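You operate a simulated robot arm through the tools that you are given. There is no shell and no other tool.

Carry out the task below with a simulated two-armed robot. There is one attempt and no reset: what you move stays moved.

## Task
Oil the test cartridge, turn its drive and cap it for storage.
Fine: cup filled to about the red line, can back; then half a turn, then the inlet cap; test cock shut. Set down upright: oil can.

Only the result counts: the job must be done as asked and must still hold three seconds after the hand-in. Knocking over, shifting, dropping, spilling or breaking anything else fails it. Lids that push on must go on centred and level and be pressed home; caps that screw on are set level and turned clockwise until they are tight.

## Robot
Two 7-joint arms with fingered hands on one trunk that stands fixed in place. Base frame: the origin is at the foot of the trunk, x ahead of it, y to its left, z up; the work surface is at about z = 900. Lengths are in mm, angles in degrees, forces in N, time in s.
The left shoulder is at [70, 154, 1247], the right one opposite. With the tool pointing down near the work surface each hand reaches from about 100 to 860 mm from the base axis, measured 20 degrees to its own side. Payload 3.9 kg a hand.
The TCP of each hand is the grasp point between the finger pads, 30 mm short of the fingertips. In the tool frame z runs along the fingers and y along their closing line. Largest opening 104 mm; the body of the gripper starts 35 mm behind the TCP. The gripper is a hand of 4 fingers: y runs from the thumb to the fingers, the wrist lies at [-17, -104, -178] in the tool frame, and closing takes about 1.5 s.
Orientation is told as [roll, pitch, yaw] about the base's x, y, z axes, in that order, counted from this pose: with the fingers straight down and the wrist toward the robot, the tool's x, y and z point along [0, 1, 0], [1, 0, 0] and [0, 0, -1] of the base frame.

## Interface
- The arms move only by the tool jog_arm. It takes "left_rows", "right_rows" or both (then of equal length, played together; a hand with none holds still); each is one flat list of numbers, 7 for each row, row after row: the turn, a rotation vector about the tool's x, y, z in degrees, then the shift along the tool's x, y, z in mm, then the finger opening in mm, from 0 to 104. In form: [ax, ay, az, x, y, z, hand, ax, ay, az, x, y, z, hand, ...]. A call has 1 to 20 rows; each row is the pose to reach, as a shift and turn from the pose commanded when the call began, along the tool's axes at that moment. Rows are played at 5 a second. More than 50 mm and 8.6 degrees between two rows, or a gripper value outside its range, and nothing of the call is played. Where a pose cannot be reached the arm comes as near as it can. A force on the tool above 40 N (or 10 N above the force at the start of the call, whichever is more), or a blocked arm, ends the call early, and 0.2 s more pass. Each finger travels about 72 mm/s and halts on what it meets, pressing with about 22 N; the grip force reading is that of the motor and also rises with nothing between the fingers. The clock runs only during rows and for 0.2 s after the last one: add rows that repeat a pose to give the fingers time. It gives the time, the measured TCP pose, the force on the tool (base axes), the opening and the grip force at its end, in the units of the frame above (readings bear some noise), with the torque about the TCP (base axes, N m) and any sound that the robot's microphone picked up.
- Cameras (640 x 400 px; columns grow to the right, rows downward): "scene" is now at [140.2, -0.6, 1486.1]; the picture's right is [-0.00, -1.00, 0.00], its down [-0.50, 0.00, -0.87] and it looks along [0.87, -0.00, -0.50] (base axes); focal length 225 px, centre (320, 200). "left" rides on the left gripper at [-66, -90, -126] in its tool frame; the picture's right is [-0.78, -0.30, 0.56], its down [0.57, -0.70, 0.42] and it looks along [0.26, 0.65, 0.71] (tool axes); focal length 275 px, centre (320, 200). "right" rides on the right gripper at [66, -90, -126] in its tool frame; the picture's right is [-0.78, 0.30, -0.56], its down [-0.57, -0.70, 0.42] and it looks along [-0.27, 0.65, 0.71] (tool axes); focal length 275 px, centre (320, 200). There is no depth. A picture from a camera that has moved, and an enlarged one, comes with that camera's place and axes in the base frame and with its lens.
- camera(camera): a new picture of that camera. It takes no simulated time.
- slide_trunk(by): slides the trunk up (or, below 0, down) by that many mm; the arms and the scene camera ride with it, the base frame stays. It gives what a move gives, with no picture.
- hand_shape(shape, hand): the hand has 4 fingers and takes this shape, open, in about a second: jaw (thumb against the fingers, like two jaws); tri (thumb and two fingers); tip (a fingertip pinch); poke (one finger out to press); point (the index stretched); flat (the hand flat); cup (the hand cupped); fist (a fist). The gripper value then closes the fingers along that shape, each until it touches; the sizes above hold for jaw. It gives what a move gives, with no picture.
- head_to(pan, tilt): turns the head with the scene camera to pan (to the left, within 86 degrees either way) and tilt (down, from -29 to 69), counted from straight ahead of the robot. It gives what a move gives.
- zoom(camera, box): a new picture of the part [left, top, right, bottom] of that camera's present view, enlarged. It takes no simulated time.
- close_job(): hands the job in; it is judged then, once.

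Places have to be worked out from the pictures, the camera data and where the tool is seen. Open the grippers and draw the arms clear of the work before you hand the job in, unless the task says otherwise.

The tools are called after ">>>" by a JSON object that holds its "fn" and its "kwargs". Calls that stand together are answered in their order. jog_arm: Moves the arms, as the interface text tells. Its arguments: {"type":"object","properties":{"left_rows":{"type":"array"},"right_rows":{"type":"array"}},"required":[]} The other tools are called the same way: slide_trunk (by) slides the trunk up or down; hand_shape (shape, hand) gives the hand a shape; head_to (pan, tilt) turns the head that bears the scene camera; camera (camera) takes a picture; zoom (camera, box) takes an enlarged picture of a part of a camera's view; close_job () hands the job in.

At the start:

```text
time_s: 0.0
left_tcp_pos: [513.2, 245.8, 1404.7]
left_orientation: [0.0, 0.1, 0.0]
left_force: [0.7, -0.1, 0.2]
left_moment: [0.02, 0.0, -0.01]
left_width: 103.9
left_gripper_force: 0.0
left_shape: jaw
right_tcp_pos: [594.0, -189.8, 1313.6]
right_orientation: [0.0, 0.0, -0.1]
right_force: [0.0, 0.3, 0.4]
right_moment: [-0.01, -0.02, 0.01]
right_width: 103.9
right_gripper_force: 0.1
right_shape: jaw
trunk travel left (down, up): [-700.0, 240.0]
head pan, tilt: [-0.1, 29.9]
```

scene: 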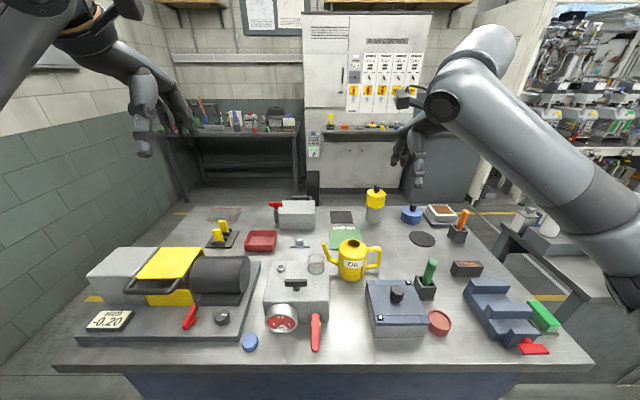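
right: 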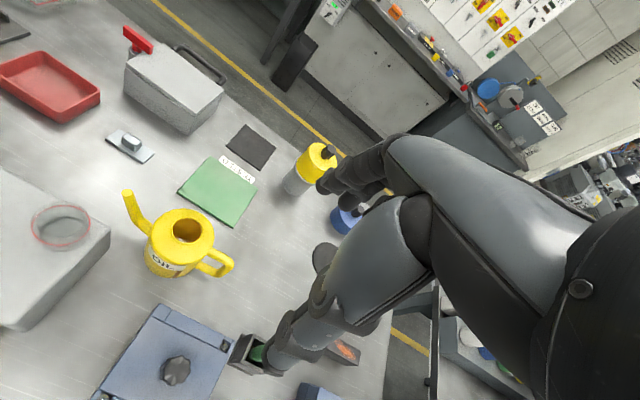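
left: 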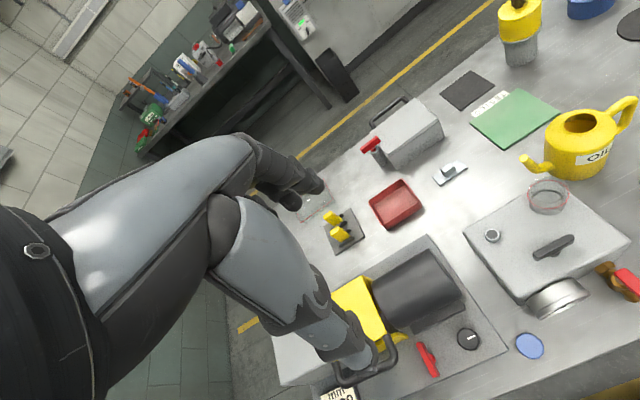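

The first pictures show a cartridge-like block with a clear cup on top, a yellow oil can, and a red lever in the middle of the bench. I'll enlarge several parts to identify everything.

>>> {"fn": "zoom", "kwargs": {"camera": "scene", "box": [230, 220, 400, 370]}}

>>> {"fn": "zoom", "kwargs": {"camera": "scene", "box": [70, 190, 270, 360]}}

>>> {"fn": "zoom", "kwargs": {"camera": "scene", "box": [350, 180, 580, 360]}}

>>> {"fn": "zoom", "kwargs": {"camera": "left", "box": [420, 80, 640, 380]}}

>>> {"fn": "zoom", "kwargs": {"camera": "right", "box": [0, 150, 260, 400]}}

```text
2.67 times, centred on (315, 295) of scene
camera zoom: at [140.2, -0.6, 1486.1], right [0.0, -1.0, 0.0], down [-0.5, 0.0, -0.87], along [0.87, 0.0, -0.5], focal length 600 px, centre (333, -53)
```

zoom: 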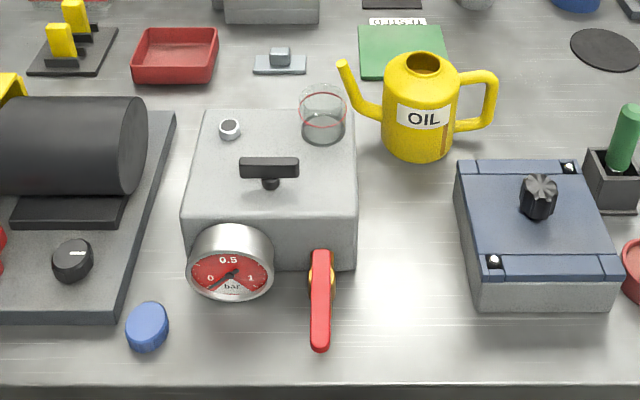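

```text
2.35 times, centred on (170, 275) of scene
camera zoom: at [140.2, -0.6, 1486.1], right [0.0, -1.0, 0.0], down [-0.5, 0.0, -0.87], along [0.87, 0.0, -0.5], focal length 530 px, centre (673, 24)
```

zoom: 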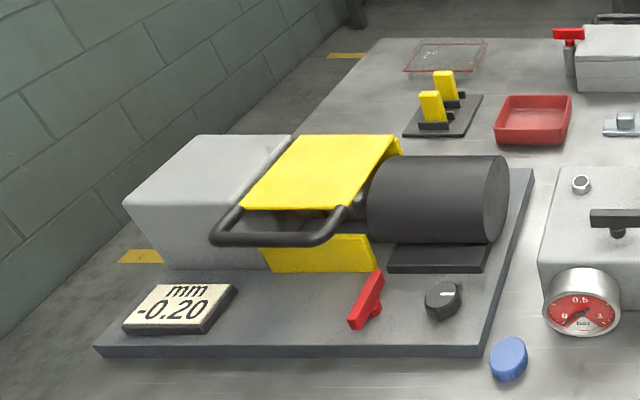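

```text
2.22 times, centred on (465, 270) of scene
camera zoom: at [140.2, -0.6, 1486.1], right [0.0, -1.0, 0.0], down [-0.5, 0.0, -0.87], along [0.87, 0.0, -0.5], focal length 500 px, centre (-2, 44)
```

zoom: 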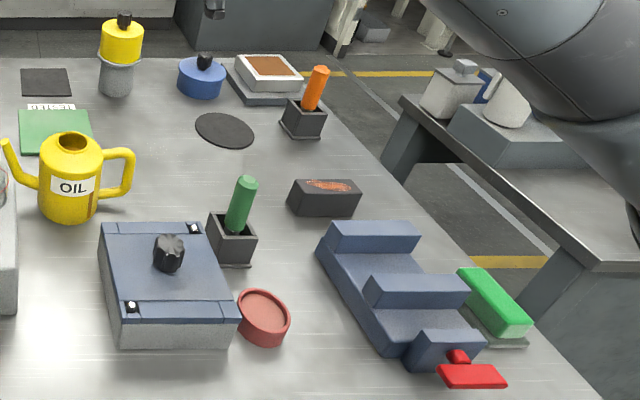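

```text
1.33 times, centred on (530, 230) of left
camera zoom: at [422.4, 179.1, 1530.2], right [-0.3, -0.78, -0.56], down [-0.7, 0.57, -0.42], along [0.65, 0.26, -0.71], focal length 367 px, centre (40, 160)
```

zoom: 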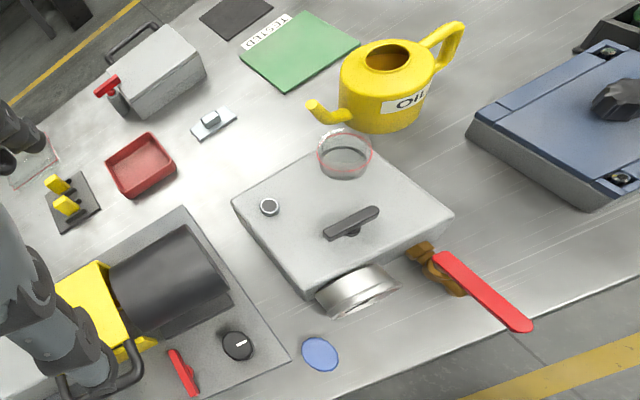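

```text
1.60 times, centred on (130, 275) of right
camera zoom: at [505.1, -123.3, 1439.7], right [0.3, -0.78, 0.56], down [-0.7, -0.57, -0.42], along [0.65, -0.27, -0.71], focal length 440 px, centre (624, 80)
```

zoom: 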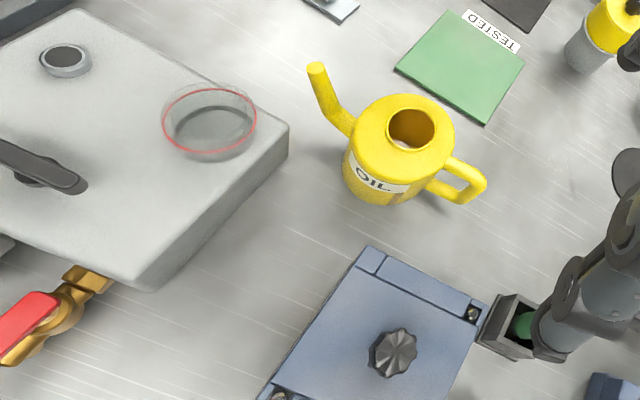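

The block at about x 504–632, y −23–141 (top about z 988) is the cartridge, with a clear cup, a black T-handle, a small port, a gauge and a red-handled cock. I'll bring the left hand's camera closer to see the cock, port and blue cap in detail.

>>> {"fn": "jog_arm", "kwargs": {"left_rows": [0, 0, 0, -20, -10, 28, 104, 0, 0, 0, -40, -20, 56, 104, 0, 0, 0, -60, -30, 84, 104, 0, 0, 0, -80, -40, 112, 104, 0, 0, 0, -100, -50, 140, 104, 0, 0, 0, -120, -60, 168, 104, 0, 0, 0, -140, -72, 196, 104, 0, 0, 0, -160, -83, 224, 104]}}

>>> {"fn": "camera", "kwargs": {"camera": "left"}}

>>> {"fn": "camera", "kwargs": {"camera": "scene"}}

```text
time_s: 1.8
left_tcp_pos: [458.2, 127.6, 1187.8]
left_orientation: [-0.1, 0.0, 0.0]
left_force: [0.3, 0.5, 0.4]
left_moment: [-0.01, -0.04, 0.0]
left_width: 104.0
left_gripper_force: 0.1
left_shape: jaw
left hand out of reach, approached as far as the arm can: row 7, 8
right_tcp_pos: [592.6, -189.1, 1313.7]
right_orientation: [-0.1, 0.1, 0.1]
right_force: [0.7, -0.7, 0.7]
right_moment: [-0.02, -0.03, 0.05]
right_width: 103.8
right_gripper_force: 0.0
right_shape: jaw
trunk travel left (down, up): [-700.0, 240.0]
head pan, tilt: [-0.1, 29.9]
```

```text
taken
camera left: at [369.7, 61.3, 1312.3], right [-0.3, -0.78, -0.56], down [-0.7, 0.57, -0.42], along [0.65, 0.26, -0.71], focal length 275 px, centre (320, 200)
```

left: 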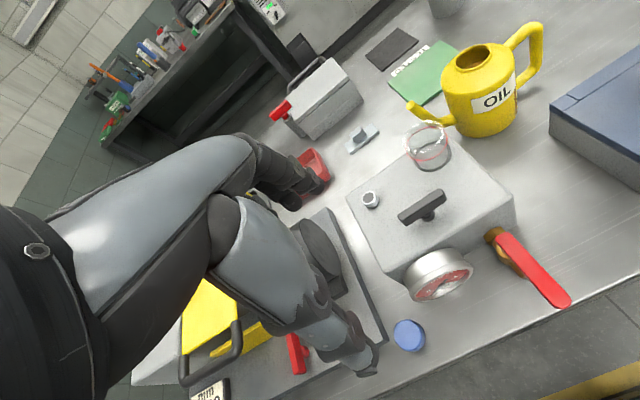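

```text
taken
camera scene: at [140.0, 0.5, 1486.1], right [0.0, -1.0, 0.0], down [-0.5, 0.0, -0.87], along [0.87, 0.0, -0.5], focal length 225 px, centre (320, 200)
```

scene: 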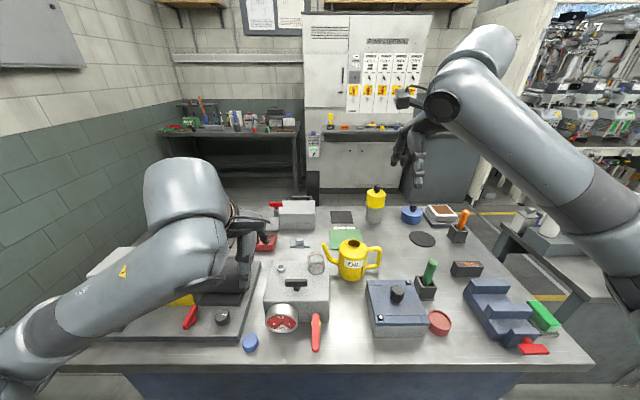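

The hand camera is now nearer the cartridge. I'll enlarge the cock, the port and the blue cap.

>>> {"fn": "zoom", "kwargs": {"camera": "left", "box": [340, 110, 520, 230]}}

>>> {"fn": "zoom", "kwargs": {"camera": "left", "box": [380, 200, 590, 360]}}

>>> {"fn": "zoom", "kwargs": {"camera": "scene", "box": [300, 300, 350, 365]}}

>>> {"fn": "zoom", "kwargs": {"camera": "scene", "box": [230, 320, 280, 365]}}

>>> {"fn": "zoom", "kwargs": {"camera": "scene", "box": [260, 230, 390, 310]}}

```text
3.33 times, centred on (430, 170) of left
camera zoom: at [369.7, 61.3, 1312.3], right [-0.3, -0.78, -0.56], down [-0.7, 0.57, -0.42], along [0.65, 0.26, -0.71], focal length 918 px, centre (-47, 300)
```

zoom: 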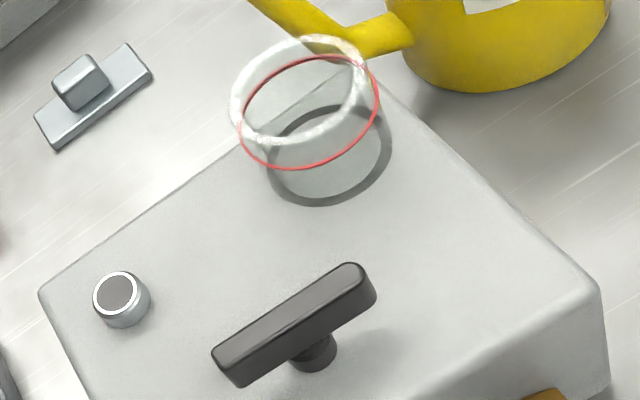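

```text
2.50 times, centred on (485, 280) of left
camera zoom: at [369.7, 61.3, 1312.3], right [-0.3, -0.78, -0.56], down [-0.7, 0.57, -0.42], along [0.65, 0.26, -0.71], focal length 688 px, centre (-92, 0)
```

zoom: 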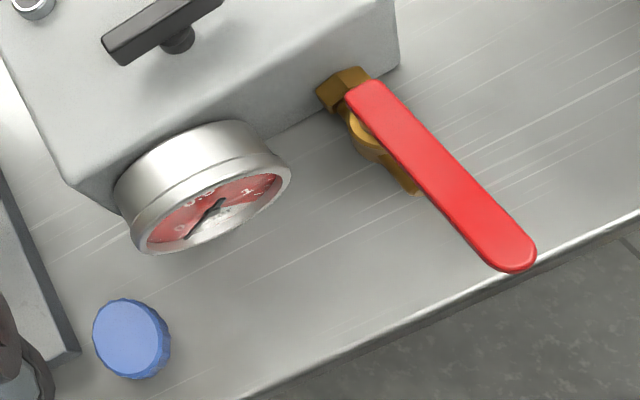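

```text
6.15 times, centred on (325, 332) of scene
camera zoom: at [140.0, 0.5, 1486.1], right [0.0, -1.0, 0.0], down [-0.5, 0.0, -0.87], along [0.87, 0.0, -0.5], focal length 1385 px, centre (289, -615)
```

zoom: 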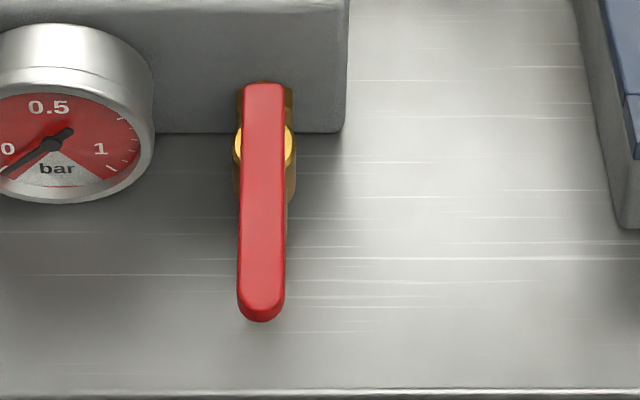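

```text
8.89 times, centred on (255, 342) of scene
camera zoom: at [140.0, 0.5, 1486.1], right [0.0, -1.0, 0.0], down [-0.5, 0.0, -0.87], along [0.87, 0.0, -0.5], focal length 2000 px, centre (898, -1067)
```

zoom: 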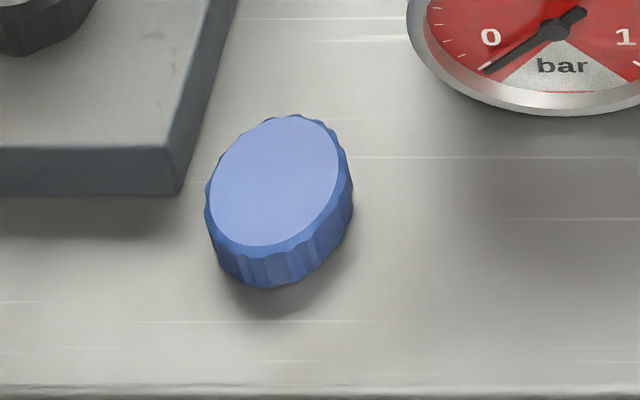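

```text
4.92 times, centred on (325, 270) of scene
camera zoom: at [140.0, 0.5, 1486.1], right [0.0, -1.0, 0.0], down [-0.5, 0.0, -0.87], along [0.87, 0.0, -0.5], focal length 1108 px, centre (295, -145)
```

zoom: 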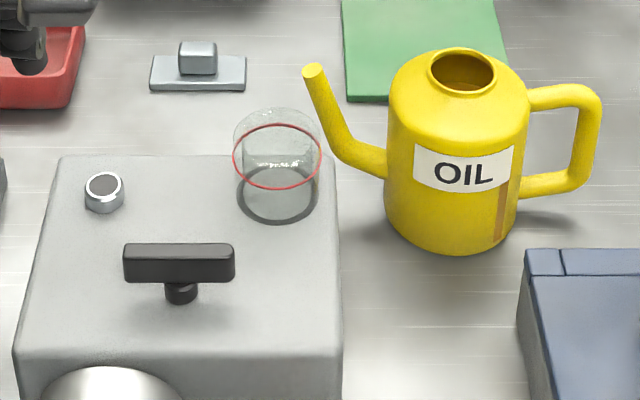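

Zooms are sharp, so I'll enlarge further: the cock from the left camera, the port, the cup and the gauge/drive area, to check for markings and sizes.

>>> {"fn": "zoom", "kwargs": {"camera": "left", "box": [470, 210, 550, 270]}}

>>> {"fn": "zoom", "kwargs": {"camera": "left", "box": [350, 180, 390, 215]}}

>>> {"fn": "zoom", "kwargs": {"camera": "left", "box": [385, 310, 435, 360]}}

>>> {"fn": "zoom", "kwargs": {"camera": "left", "box": [395, 110, 465, 180]}}

>>> {"fn": "zoom", "kwargs": {"camera": "scene", "box": [265, 255, 335, 335]}}

>>> {"fn": "zoom", "kwargs": {"camera": "right", "box": [100, 180, 250, 290]}}

```text
6.67 times, centred on (510, 240) of left
camera zoom: at [369.7, 61.3, 1312.3], right [-0.3, -0.78, -0.56], down [-0.7, 0.57, -0.42], along [0.65, 0.26, -0.71], focal length 1835 px, centre (-947, -67)
```

zoom: 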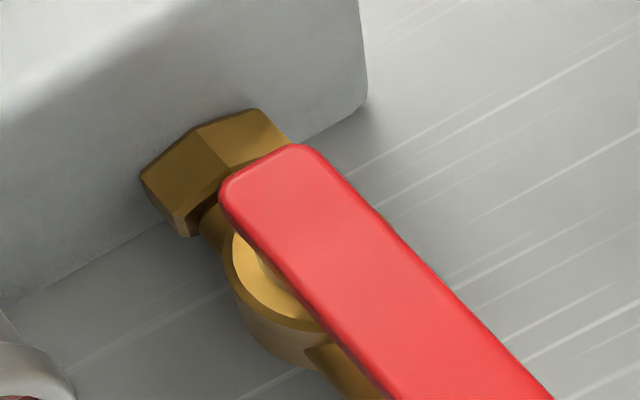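

```text
11.43 times, centred on (370, 198) of left
camera zoom: at [369.7, 61.3, 1312.3], right [-0.3, -0.78, -0.56], down [-0.7, 0.57, -0.42], along [0.65, 0.26, -0.71], focal length 3146 px, centre (-251, 229)
```

zoom: 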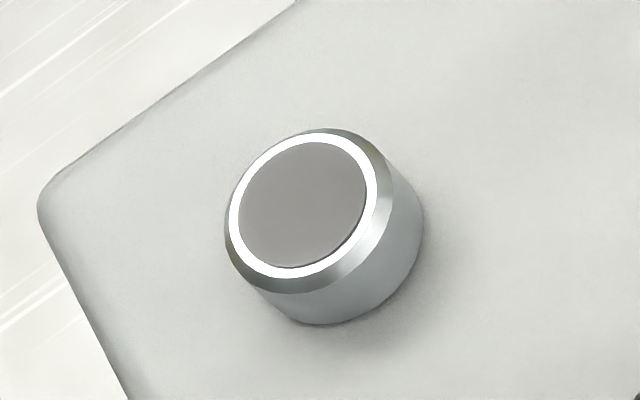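

```text
8.00 times, centred on (410, 335) of left
camera zoom: at [369.7, 61.3, 1312.3], right [-0.3, -0.78, -0.56], down [-0.7, 0.57, -0.42], along [0.65, 0.26, -0.71], focal length 2202 px, centre (-400, -880)
```

zoom: 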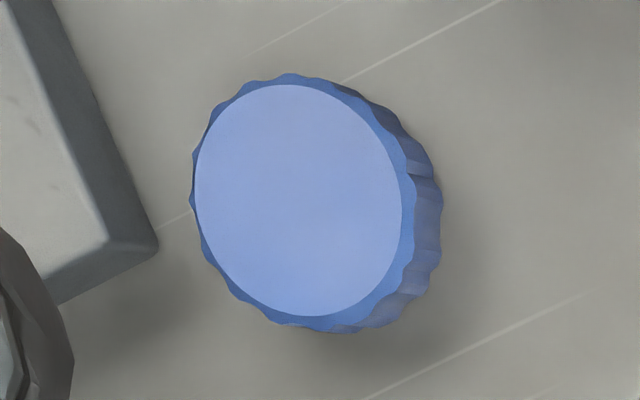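

```text
5.71 times, centred on (430, 145) of left
camera zoom: at [369.7, 61.3, 1312.3], right [-0.3, -0.78, -0.56], down [-0.7, 0.57, -0.42], along [0.65, 0.26, -0.71], focal length 1573 px, centre (-309, 514)
```

zoom: 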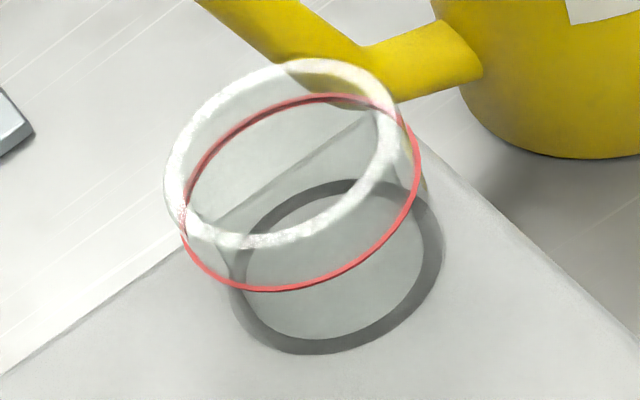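

```text
5.00 times, centred on (300, 295) of scene
camera zoom: at [140.0, 0.5, 1486.1], right [0.0, -1.0, 0.0], down [-0.5, 0.0, -0.87], along [0.87, 0.0, -0.5], focal length 1125 px, centre (420, -275)
```

zoom: 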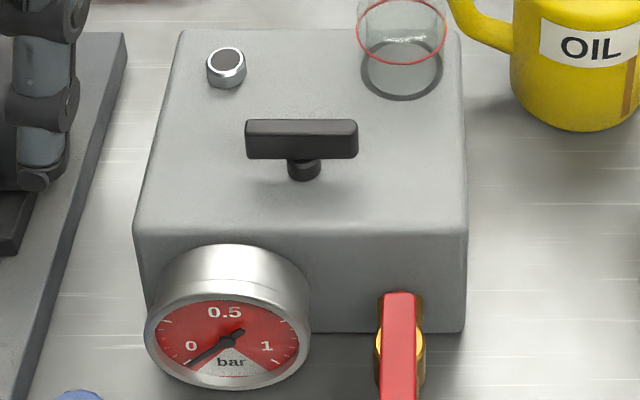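

```text
3.64 times, centred on (175, 235) of right
camera zoom: at [504.9, -122.3, 1440.0], right [0.3, -0.78, 0.56], down [-0.7, -0.57, -0.42], along [0.65, -0.27, -0.71], focal length 1001 px, centre (847, 73)
```

zoom: 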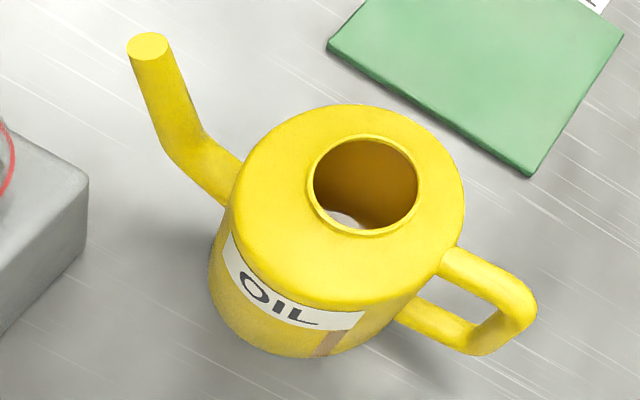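

The cock's lever lies along its pipe, so it is open now. I'll check the remaining objects around the bench so that I pick the right cap and know what to stay clear of.

>>> {"fn": "zoom", "kwargs": {"camera": "scene", "box": [320, 175, 480, 275]}}

>>> {"fn": "zoom", "kwargs": {"camera": "scene", "box": [355, 255, 475, 345]}}

>>> {"fn": "zoom", "kwargs": {"camera": "scene", "box": [190, 190, 340, 260]}}

```text
4.00 times, centred on (400, 225) of scene
camera zoom: at [140.0, 0.5, 1486.1], right [0.0, -1.0, 0.0], down [-0.5, 0.0, -0.87], along [0.87, 0.0, -0.5], focal length 900 px, centre (0, 100)
```

zoom: 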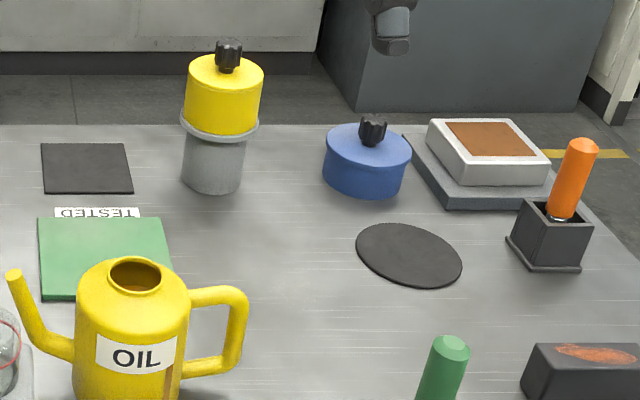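

```text
4.44 times, centred on (415, 300) of scene
camera zoom: at [140.0, 0.5, 1486.1], right [0.0, -1.0, 0.0], down [-0.5, 0.0, -0.87], along [0.87, 0.0, -0.5], focal length 1000 px, centre (-102, -244)
```

zoom: 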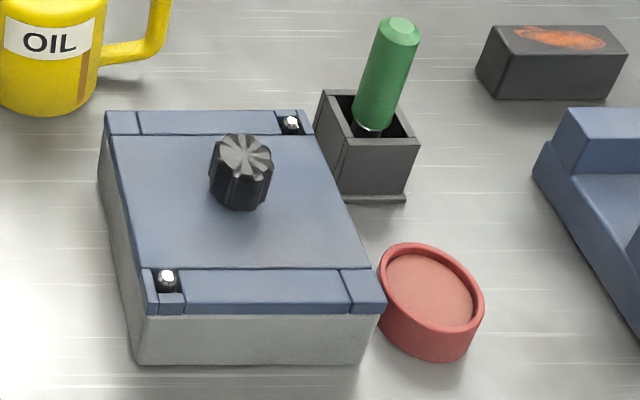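

```text
4.27 times, centred on (265, 225) of scene
camera zoom: at [140.0, 0.5, 1486.1], right [0.0, -1.0, 0.0], down [-0.5, 0.0, -0.87], along [0.87, 0.0, -0.5], focal length 960 px, centre (555, 93)
```

zoom: 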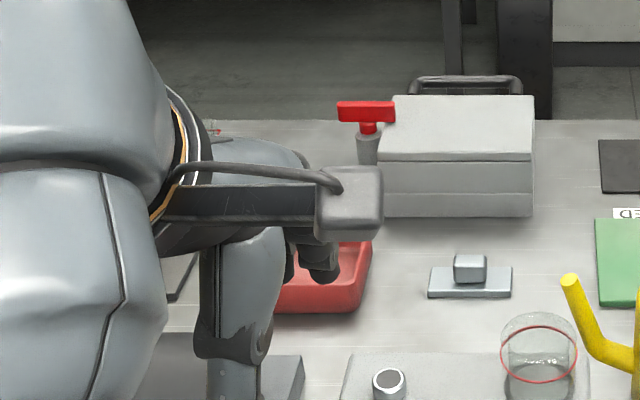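

The blue ribbed cap by the front edge is the only one that fits the small port, so that is the inlet cap. Next I look at the hands themselves to learn the finger layout.

>>> {"fn": "zoom", "kwargs": {"camera": "scene", "box": [370, 70, 470, 200]}}

>>> {"fn": "zoom", "kwargs": {"camera": "right", "box": [200, 120, 460, 400]}}

>>> {"fn": "zoom", "kwargs": {"camera": "scene", "box": [190, 180, 290, 300]}}

```text
3.08 times, centred on (420, 135) of scene
camera zoom: at [140.0, 0.5, 1486.1], right [0.0, -1.0, 0.0], down [-0.5, 0.0, -0.87], along [0.87, 0.0, -0.5], focal length 692 px, centre (12, 400)
```

zoom: 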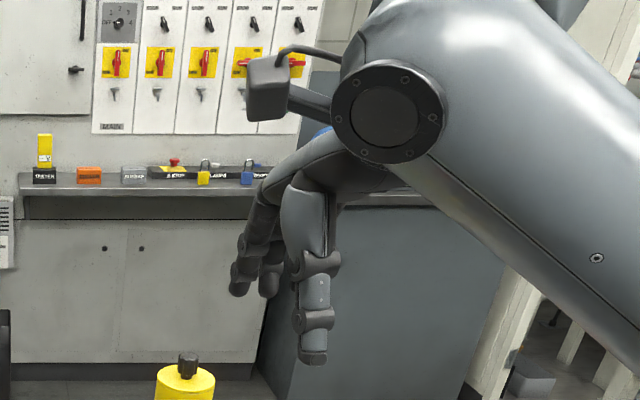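

```text
1.43 times, centred on (330, 260) of right
camera zoom: at [504.9, -122.3, 1440.0], right [0.3, -0.78, 0.56], down [-0.7, -0.57, -0.42], along [0.65, -0.27, -0.71], focal length 393 px, centre (306, 114)
```

zoom: 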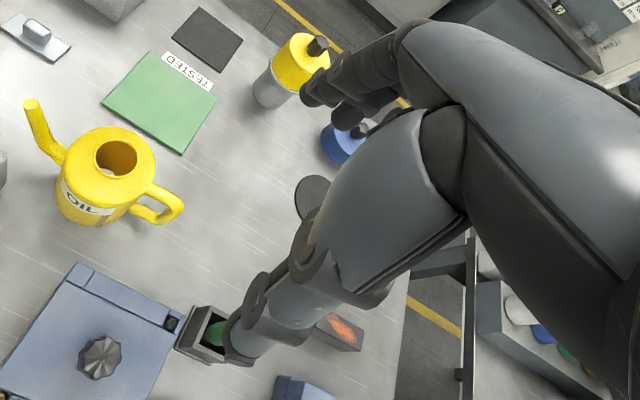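

```text
3.33 times, centred on (240, 240) of scene
camera zoom: at [140.0, 0.5, 1486.1], right [0.0, -1.0, 0.0], down [-0.5, 0.0, -0.87], along [0.87, 0.0, -0.5], focal length 750 px, centre (587, 67)
```

zoom: 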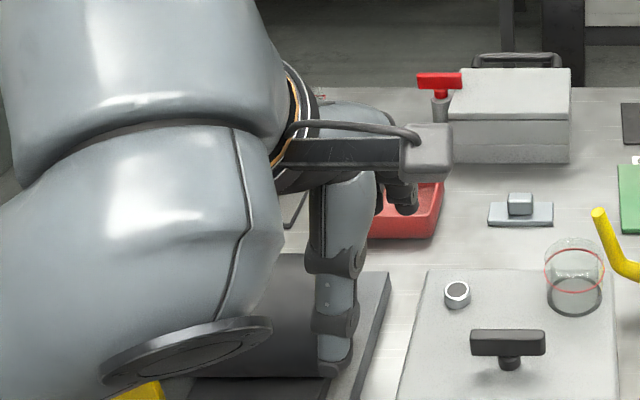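

The thumb is on the robot side and three fingers opposite, as expected. To get accurate heights I'll slide the trunk up for a second, higher view with the scene camera (a clean vertical stereo baseline).

>>> {"fn": "slide_trunk", "kwargs": {"by": 220}}

>>> {"fn": "camera", "kwargs": {"camera": "scene"}}

```text
time_s: 4.1
left_tcp_pos: [458.8, 127.7, 1406.1]
left_orientation: [-0.1, 0.1, 0.0]
left_force: [0.1, 0.1, -0.3]
left_moment: [0.0, 0.01, -0.02]
left_width: 104.1
left_gripper_force: 0.2
left_shape: jaw
right_tcp_pos: [594.1, -190.2, 1533.1]
right_orientation: [0.0, 0.1, -0.1]
right_force: [0.2, 1.5, 0.3]
right_moment: [0.0, 0.01, 0.06]
right_width: 103.8
right_gripper_force: 0.1
right_shape: jaw
trunk travel left (down, up): [-920.0, 20.0]
head pan, tilt: [-0.1, 29.9]
```

```text
taken
camera scene: at [140.2, -0.7, 1706.0], right [0.0, -1.0, 0.0], down [-0.5, 0.0, -0.87], along [0.87, 0.0, -0.5], focal length 225 px, centre (320, 200)
```

scene: 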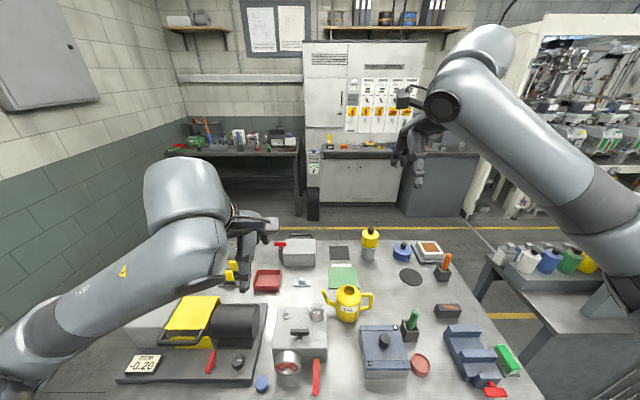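

Camera is now at z 1706. I'll zoom on the cartridge, cock, cap and can for the stereo measurement.

>>> {"fn": "zoom", "kwargs": {"camera": "scene", "box": [260, 290, 350, 350]}}

>>> {"fn": "zoom", "kwargs": {"camera": "scene", "box": [290, 340, 350, 400]}}

>>> {"fn": "zoom", "kwargs": {"camera": "scene", "box": [300, 270, 390, 340]}}

>>> {"fn": "zoom", "kwargs": {"camera": "scene", "box": [240, 360, 300, 400]}}

```text
6.67 times, centred on (305, 320) of scene
camera zoom: at [140.2, -0.7, 1706.0], right [0.0, -1.0, 0.0], down [-0.5, 0.0, -0.87], along [0.87, 0.0, -0.5], focal length 1500 px, centre (420, -600)
```

zoom: 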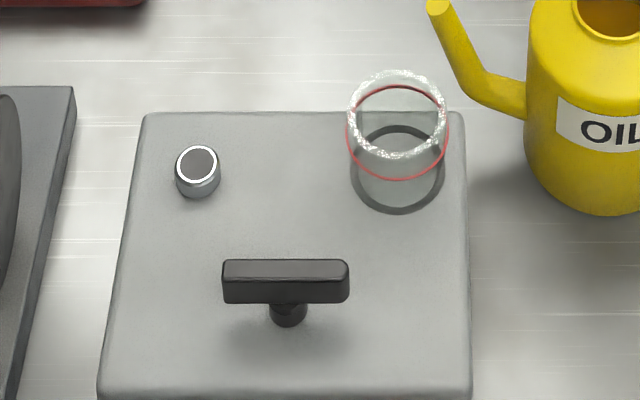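

```text
6.67 times, centred on (320, 370) of scene
camera zoom: at [140.2, -0.7, 1706.0], right [0.0, -1.0, 0.0], down [-0.5, 0.0, -0.87], along [0.87, 0.0, -0.5], focal length 1500 px, centre (320, -933)
```

zoom: 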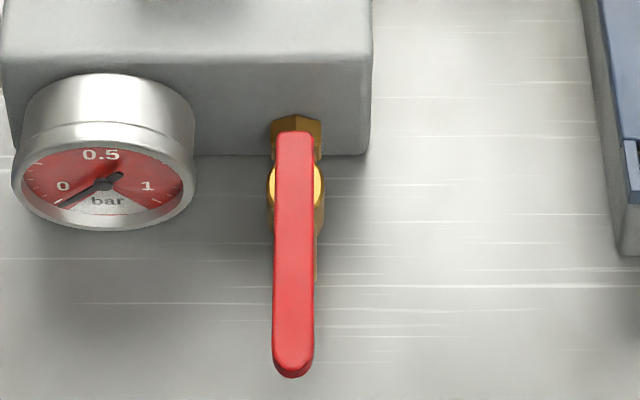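

```text
5.71 times, centred on (345, 305) of scene
camera zoom: at [140.2, -0.7, 1706.0], right [0.0, -1.0, 0.0], down [-0.5, 0.0, -0.87], along [0.87, 0.0, -0.5], focal length 1286 px, centre (177, -400)
```

zoom: 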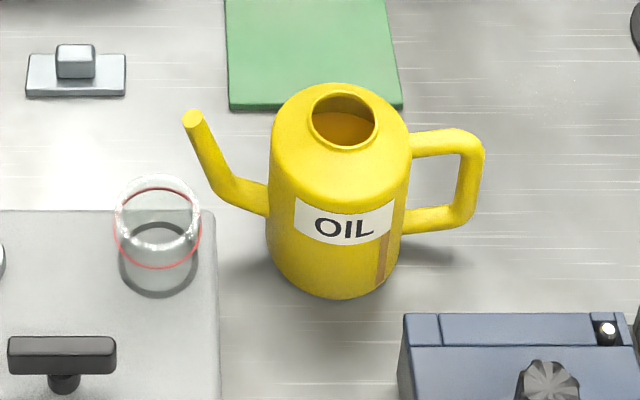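

```text
10.00 times, centred on (270, 380) of scene
camera zoom: at [140.2, -0.7, 1706.0], right [0.0, -1.0, 0.0], down [-0.5, 0.0, -0.87], along [0.87, 0.0, -0.5], focal length 2250 px, centre (820, -1600)
```

zoom: 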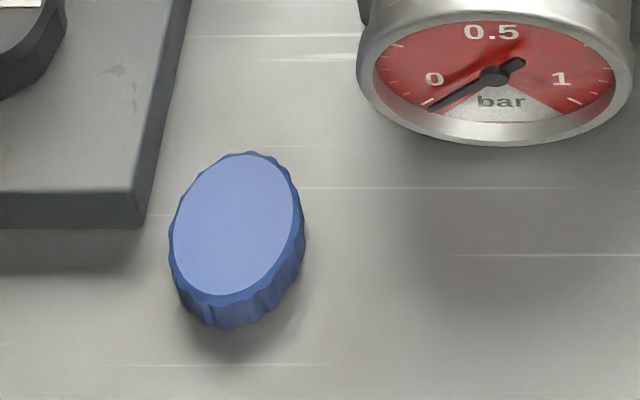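

Stereo gives: lever tip (393, 10, 966), cock pivot about (467, 10), drive axis about (532, 60) with the bar at z 1007–1025, cup centre (603, 10) with red line z≈1020 and rim z≈1035, port (603, 111, 995), cap (441, 168) 19 mm tall, and the can's axis at (679, −106) with the spout tip at (678, −11, 1018). I'll slide the trunk back to its original height.

>>> {"fn": "slide_trunk", "kwargs": {"by": -220}}

```text
time_s: 6.5
left_tcp_pos: [459.7, 126.6, 1187.6]
left_orientation: [-0.1, 0.0, -0.1]
left_force: [0.1, -0.2, 0.0]
left_moment: [-0.03, -0.01, -0.03]
left_width: 104.0
left_gripper_force: 0.1
left_shape: jaw
right_tcp_pos: [593.8, -190.6, 1312.8]
right_orientation: [0.0, 0.0, 0.1]
right_force: [0.2, 0.6, -0.1]
right_moment: [0.01, 0.0, 0.03]
right_width: 103.5
right_gripper_force: 0.1
right_shape: jaw
trunk travel left (down, up): [-700.0, 240.0]
head pan, tilt: [-0.1, 29.9]
```

Trunk is back. Now I turn the left hand to yaw −90° while moving a little toward the cock, to check how the command maps to measured poses.

>>> {"fn": "jog_arm", "kwargs": {"left_rows": [0, 0, 7.5, -5, 0, 5, 100, 0, 0, 15, -10, 0, 10, 90, 0, 0, 22.5, -15, 0, 15, 80, 0, 0, 30, -20, 0, 20, 70, 0, 0, 37.5, -25, 0, 25, 60, 0, 0, 45, -30, 0, 30, 50, 0, 0, 52.5, -35, 0, 35, 44, 0, 0, 60, -40, 0, 40, 44, 0, 0, 67.5, -45, 0, 45, 44, 0, 0, 75, -50, 0, 50, 44, 0, 0, 82.5, -55, 0, 55, 44, 0, 0, 90, -60, 0, 60, 44]}}

>>> {"fn": "camera", "kwargs": {"camera": "scene"}}

```text
time_s: 9.1
left_tcp_pos: [459.3, 66.0, 1127.0]
left_orientation: [0.0, 0.0, -90.1]
left_force: [0.1, -0.1, -0.9]
left_moment: [-0.05, -0.02, 0.02]
left_width: 44.5
left_gripper_force: 0.1
left_shape: jaw
right_tcp_pos: [594.2, -191.0, 1313.2]
right_orientation: [0.0, 0.0, 0.1]
right_force: [-0.1, 0.0, -0.5]
right_moment: [0.02, 0.01, -0.02]
right_width: 103.5
right_gripper_force: 0.0
right_shape: jaw
trunk travel left (down, up): [-700.0, 240.0]
head pan, tilt: [-0.1, 29.9]
```

```text
taken
camera scene: at [140.8, -1.1, 1486.0], right [0.0, -1.0, 0.0], down [-0.5, 0.0, -0.87], along [0.87, 0.0, -0.5], focal length 225 px, centre (320, 200)
```

scene: 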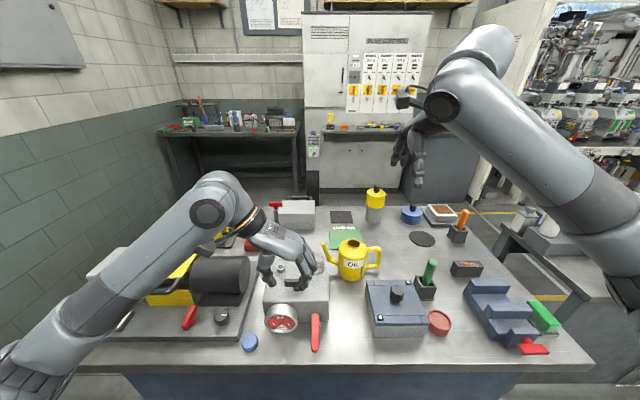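

The command mapping is exact. The left hand is at yaw −90, with thumb to the left and fingers to the right; a zoom will show the finger spread before I go down around the lever.

>>> {"fn": "zoom", "kwargs": {"camera": "scene", "box": [230, 210, 340, 310]}}

>>> {"fn": "camera", "kwargs": {"camera": "left"}}

```text
4.00 times, centred on (285, 260) of scene
camera zoom: at [140.8, -1.1, 1486.0], right [0.0, -1.0, 0.0], down [-0.5, 0.0, -0.87], along [0.87, 0.0, -0.5], focal length 900 px, centre (460, -40)
```

zoom: 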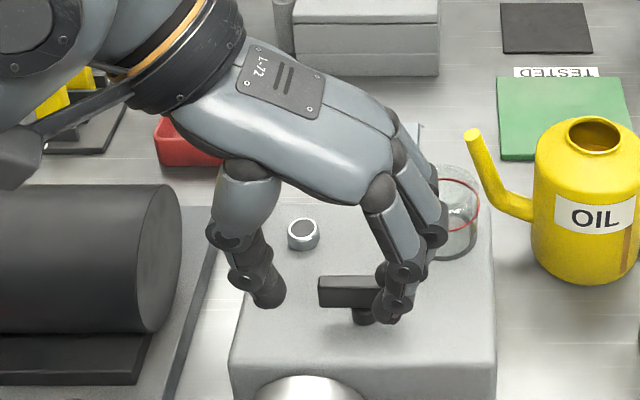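

```text
taken
camera left: at [394.4, 154.7, 1251.2], right [-0.78, 0.3, -0.56], down [0.57, 0.7, -0.43], along [0.26, -0.65, -0.71], focal length 275 px, centre (320, 200)
```

left: 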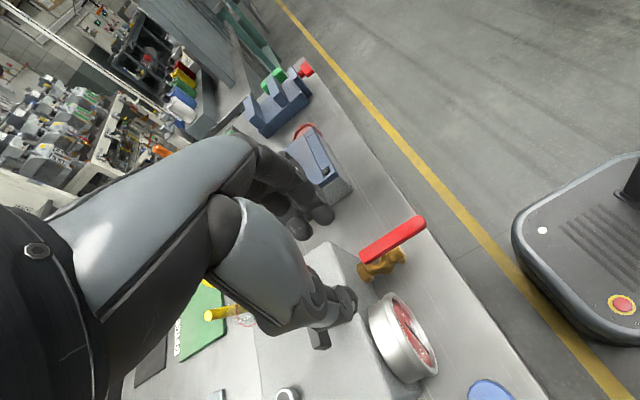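

Fingers and thumb straddle a line along y as planned. I move over the lever at (403, 10) and stop at z 1040 to check alignment.

>>> {"fn": "jog_arm", "kwargs": {"left_rows": [0, 0, 0, -19, 19, 0, 44, 0, 0, 0, -38, 38, 0, 44, 0, 0, 0, -56, 56, 0, 44, 0, 0, 0, -56, 56, 40, 44, 0, 0, 0, -56, 56, 87, 44]}}

>>> {"fn": "zoom", "kwargs": {"camera": "scene", "box": [250, 230, 380, 360]}}

>>> {"fn": "zoom", "kwargs": {"camera": "left", "box": [240, 150, 480, 350]}}

```text
time_s: 10.3
left_tcp_pos: [403.8, 13.1, 1038.4]
left_orientation: [0.1, 0.0, -90.1]
left_force: [-0.5, -0.1, -0.5]
left_moment: [0.02, -0.01, -0.01]
left_width: 44.5
left_gripper_force: 0.0
left_shape: jaw
right_tcp_pos: [593.8, -189.7, 1313.2]
right_orientation: [0.0, 0.0, 0.0]
right_force: [0.5, -0.4, -0.4]
right_moment: [0.0, 0.01, 0.02]
right_width: 103.8
right_gripper_force: 0.0
right_shape: jaw
trunk travel left (down, up): [-700.0, 240.0]
head pan, tilt: [-0.1, 29.9]
```

```text
3.08 times, centred on (315, 295) of scene
camera zoom: at [140.3, 0.1, 1486.1], right [0.0, -1.0, 0.0], down [-0.5, 0.0, -0.87], along [0.87, 0.0, -0.5], focal length 692 px, centre (335, -92)
```

zoom: 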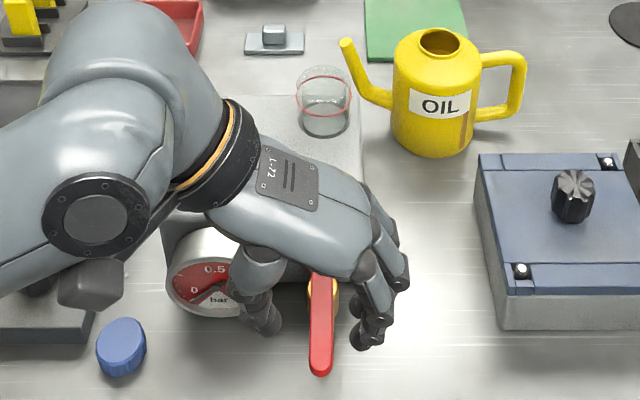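

```text
2.00 times, centred on (360, 250) of left
camera zoom: at [337.6, 101.9, 1163.3], right [-0.78, 0.3, -0.56], down [0.57, 0.7, -0.43], along [0.27, -0.65, -0.71], focal length 551 px, centre (240, 100)
```

zoom: 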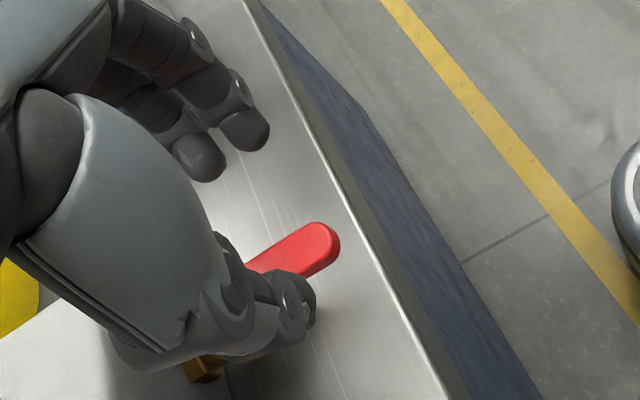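

The thumb and fingers straddle the lever well. I descend to TCP z≈974 (fingertips about 944), watching force.

>>> {"fn": "jog_arm", "kwargs": {"left_rows": [0, 0, 0, 0, 2, 22, 44, 0, 0, 0, 0, 3, 44, 44, 0, 0, 0, 0, 3, 64, 44]}}

>>> {"fn": "zoom", "kwargs": {"camera": "scene", "box": [250, 230, 380, 380]}}

>>> {"fn": "zoom", "kwargs": {"camera": "left", "box": [240, 150, 480, 350]}}

```text
time_s: 11.1
left_tcp_pos: [403.2, 7.3, 974.9]
left_orientation: [0.0, 0.0, -90.0]
left_force: [-0.2, 0.7, -0.8]
left_moment: [0.01, 0.0, 0.0]
left_width: 44.8
left_gripper_force: 0.1
left_shape: jaw
right_tcp_pos: [593.7, -190.6, 1312.9]
right_orientation: [0.0, 0.1, 0.0]
right_force: [-0.2, 0.3, 0.6]
right_moment: [0.02, -0.01, 0.0]
right_width: 103.8
right_gripper_force: 0.0
right_shape: jaw
trunk travel left (down, up): [-700.0, 240.0]
head pan, tilt: [-0.1, 29.9]
```

```text
2.67 times, centred on (315, 305) of scene
camera zoom: at [140.2, -0.8, 1486.1], right [0.0, -1.0, 0.0], down [-0.5, 0.0, -0.87], along [0.87, 0.0, -0.5], focal length 600 px, centre (333, -80)
```

zoom: 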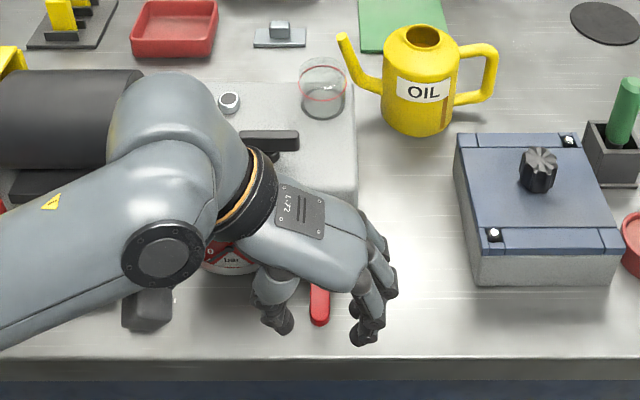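

```text
2.00 times, centred on (360, 250) of left
camera zoom: at [337.8, 97.3, 1100.6], right [-0.78, 0.3, -0.56], down [0.57, 0.7, -0.42], along [0.26, -0.65, -0.71], focal length 551 px, centre (240, 100)
```

zoom: 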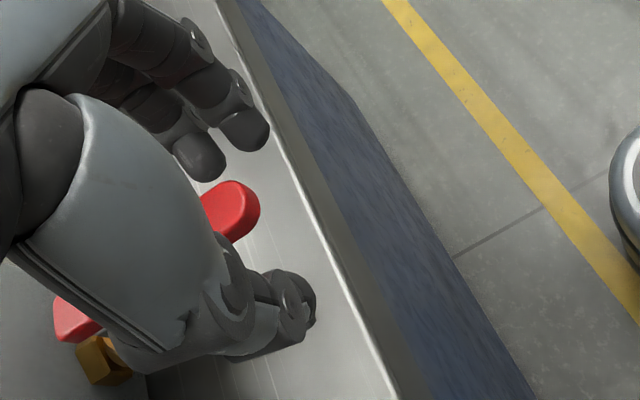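

The lever sits between thumb and fingers with no contact. I now sweep 40° counter-clockwise about the pivot (467, 10) — away from the gauge — and check that the lever follows.

>>> {"fn": "jog_arm", "kwargs": {"left_rows": [0, 0, -8, 0.9, 8.9, 0, 44, 0, 0, -16, 3.0, 17.6, 0, 44, 0, 0, -24, 6.4, 25.9, 0, 44, 0, 0, -32, 10.8, 33.6, 0, 44, 0, 0, -40, 16.3, 40.7, 0, 44]}}

>>> {"fn": "zoom", "kwargs": {"camera": "scene", "box": [250, 230, 380, 380]}}

>>> {"fn": "zoom", "kwargs": {"camera": "left", "box": [240, 150, 480, 350]}}

```text
time_s: 12.3
left_tcp_pos: [419.1, -34.3, 977.3]
left_orientation: [-0.1, -0.1, -49.9]
left_force: [-0.1, -0.4, -1.8]
left_moment: [0.01, -0.03, -0.02]
left_width: 44.7
left_gripper_force: 0.1
left_shape: jaw
right_tcp_pos: [593.2, -191.1, 1312.6]
right_orientation: [0.0, 0.0, 0.0]
right_force: [-0.4, 0.0, 0.4]
right_moment: [-0.01, -0.03, -0.01]
right_width: 103.6
right_gripper_force: 0.0
right_shape: jaw
trunk travel left (down, up): [-700.0, 240.0]
head pan, tilt: [-0.1, 29.9]
```

```text
2.67 times, centred on (315, 305) of scene
camera zoom: at [140.3, -1.0, 1486.0], right [0.0, -1.0, 0.0], down [-0.5, 0.0, -0.87], along [0.87, 0.0, -0.5], focal length 600 px, centre (333, -80)
```

zoom: 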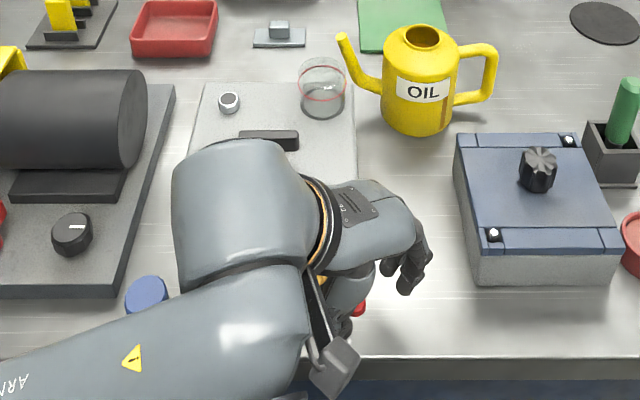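

```text
2.00 times, centred on (360, 250) of left
camera zoom: at [312.2, -8.3, 1102.0], right [-0.79, -0.27, -0.56], down [-0.01, 0.9, -0.43], along [0.62, -0.33, -0.71], focal length 551 px, centre (240, 100)
```

zoom: 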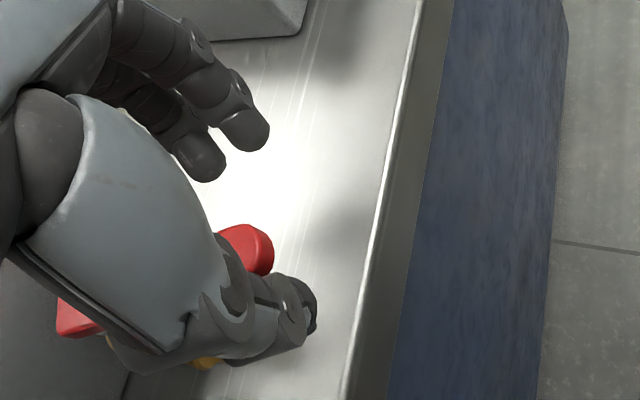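

The lever follows the thumb with negligible force. I continue the sweep to 88° and narrow the opening to keep the fingers clear of the block's front.

>>> {"fn": "jog_arm", "kwargs": {"left_rows": [0, 0, -8, 0.9, 8.9, 0, 42, 0, 0, -16, 3.0, 17.6, 0, 40, 0, 0, -24, 6.4, 25.9, 0, 38, 0, 0, -32, 10.8, 33.6, 0, 36, 0, 0, -40, 16.3, 40.7, 0, 36, 0, 0, -48, 22.7, 46.9, 0, 36]}}

>>> {"fn": "zoom", "kwargs": {"camera": "scene", "box": [250, 230, 380, 380]}}

>>> {"fn": "zoom", "kwargs": {"camera": "left", "box": [200, 150, 480, 370]}}

```text
time_s: 13.7
left_tcp_pos: [465.6, -62.7, 977.3]
left_orientation: [-0.1, 0.0, -2.3]
left_force: [-10.9, -25.7, -0.2]
left_moment: [0.27, -0.13, -0.66]
left_width: 36.7
left_gripper_force: 0.1
left_shape: jaw
right_tcp_pos: [592.5, -198.6, 1313.6]
right_orientation: [0.3, -0.2, -0.1]
right_force: [0.4, 0.2, -0.3]
right_moment: [0.0, 0.02, -0.04]
right_width: 103.6
right_gripper_force: 0.0
right_shape: jaw
trunk travel left (down, up): [-700.0, 240.0]
head pan, tilt: [-0.1, 29.9]
```

```text
2.67 times, centred on (315, 305) of scene
camera zoom: at [137.0, -9.2, 1486.3], right [-0.01, -1.0, -0.01], down [-0.5, 0.01, -0.87], along [0.87, 0.0, -0.5], focal length 600 px, centre (333, -80)
```

zoom: 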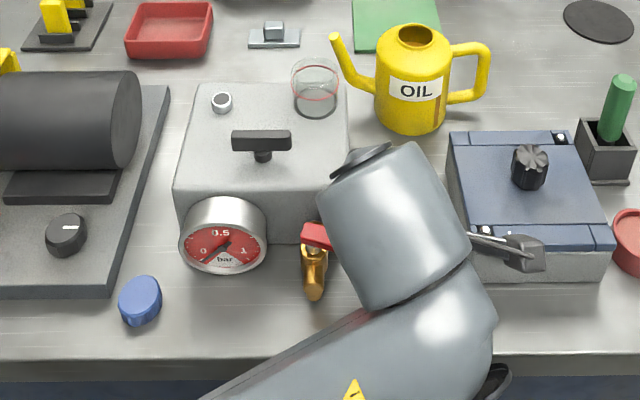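

```text
1.82 times, centred on (340, 260) of left
camera zoom: at [372.0, -125.7, 1102.6], right [-0.33, -0.76, -0.56], down [-0.68, 0.6, -0.42], along [0.66, 0.24, -0.71], focal length 500 px, centre (284, 91)
```

zoom: 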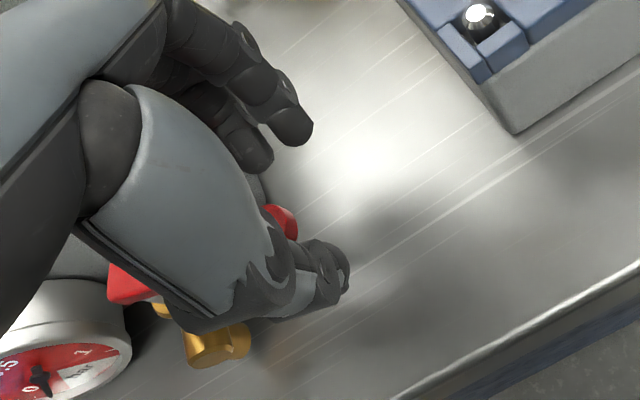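

A side force of about 26 N appeared and the trunk was nudged, so a finger is probably touching the block's right front corner. I back off straight away by about 12 mm toward the robot and 8 mm to the right.

>>> {"fn": "jog_arm", "kwargs": {"left_rows": [0, 0, 0, -5, -5, 0, 36, 0, 0, 0, -9, -11, 0, 36]}}

>>> {"fn": "zoom", "kwargs": {"camera": "scene", "box": [250, 230, 380, 380]}}

>>> {"fn": "zoom", "kwargs": {"camera": "left", "box": [200, 150, 480, 370]}}

```text
time_s: 14.3
left_tcp_pos: [457.9, -63.6, 974.5]
left_orientation: [0.1, 0.0, -1.8]
left_force: [4.3, -14.3, 1.1]
left_moment: [0.16, 0.06, -0.82]
left_width: 36.1
left_gripper_force: 0.1
left_shape: jaw
right_tcp_pos: [595.0, -192.9, 1311.8]
right_orientation: [0.1, 0.0, -0.1]
right_force: [-0.8, -0.2, 0.4]
right_moment: [-0.02, -0.01, 0.01]
right_width: 103.7
right_gripper_force: 0.0
right_shape: jaw
trunk travel left (down, up): [-700.0, 240.0]
head pan, tilt: [-0.1, 29.9]
```

```text
2.67 times, centred on (315, 305) of scene
camera zoom: at [141.7, -4.0, 1486.0], right [0.0, -1.0, 0.0], down [-0.5, 0.0, -0.87], along [0.87, 0.0, -0.5], focal length 600 px, centre (333, -80)
```

zoom: 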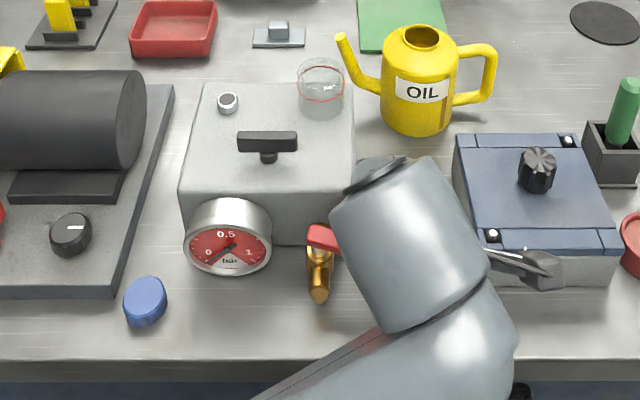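

```text
1.82 times, centred on (340, 260) of left
camera zoom: at [366.2, -128.0, 1100.9], right [-0.32, -0.76, -0.56], down [-0.68, 0.6, -0.42], along [0.66, 0.25, -0.71], focal length 500 px, centre (284, 91)
```

zoom: 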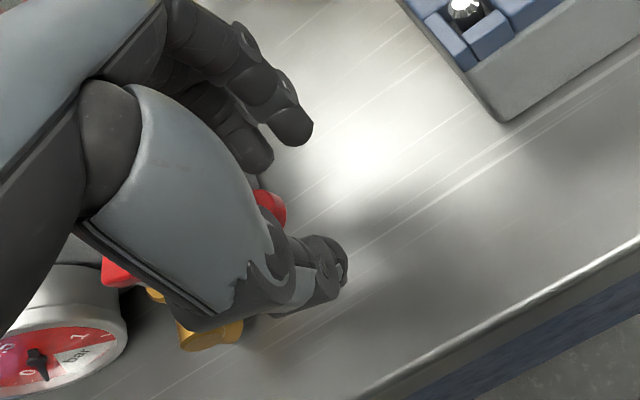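

There's still −14 N sideways with a moment implying contact about 55 mm ahead of the TCP — the finger knuckles against the block's right side. I move another 14 mm to the right to clear it.

>>> {"fn": "jog_arm", "kwargs": {"left_rows": [0, 0, 0, -7, -3, 0, 36, 0, 0, 0, -14, -5, 0, 36]}}

>>> {"fn": "zoom", "kwargs": {"camera": "scene", "box": [250, 230, 380, 380]}}

>>> {"fn": "zoom", "kwargs": {"camera": "left", "box": [200, 150, 480, 370]}}

```text
time_s: 14.9
left_tcp_pos: [449.6, -77.5, 975.5]
left_orientation: [0.2, 0.1, -2.0]
left_force: [-0.1, 0.1, 0.1]
left_moment: [-0.01, 0.02, -0.04]
left_width: 36.2
left_gripper_force: 0.0
left_shape: jaw
right_tcp_pos: [593.7, -193.0, 1312.2]
right_orientation: [-0.1, 0.0, -0.2]
right_force: [-0.4, 0.4, 1.1]
right_moment: [0.05, 0.0, 0.01]
right_width: 103.9
right_gripper_force: 0.1
right_shape: jaw
trunk travel left (down, up): [-700.0, 240.0]
head pan, tilt: [-0.1, 29.9]
```

```text
2.67 times, centred on (315, 305) of scene
camera zoom: at [139.9, -1.8, 1486.1], right [0.0, -1.0, 0.0], down [-0.5, 0.0, -0.87], along [0.87, 0.0, -0.5], focal length 600 px, centre (333, -80)
```

zoom: 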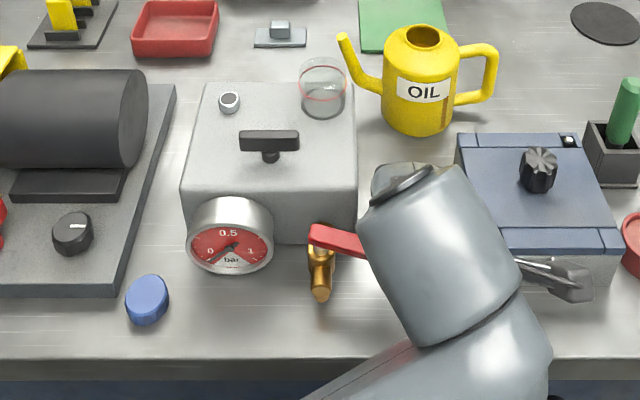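

```text
1.82 times, centred on (340, 260) of left
camera zoom: at [358.4, -142.1, 1101.0], right [-0.32, -0.76, -0.56], down [-0.68, 0.6, -0.42], along [0.66, 0.24, -0.71], focal length 500 px, centre (284, 91)
```

zoom: 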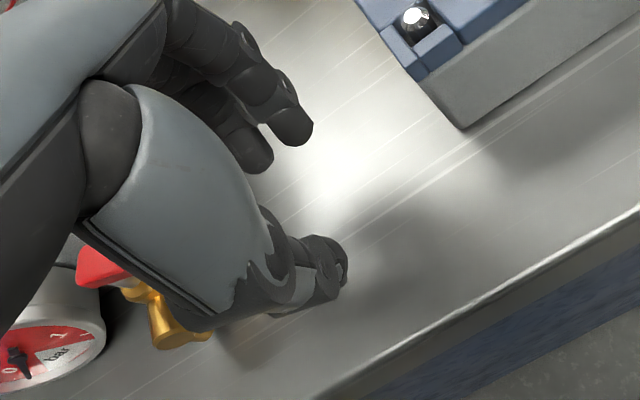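

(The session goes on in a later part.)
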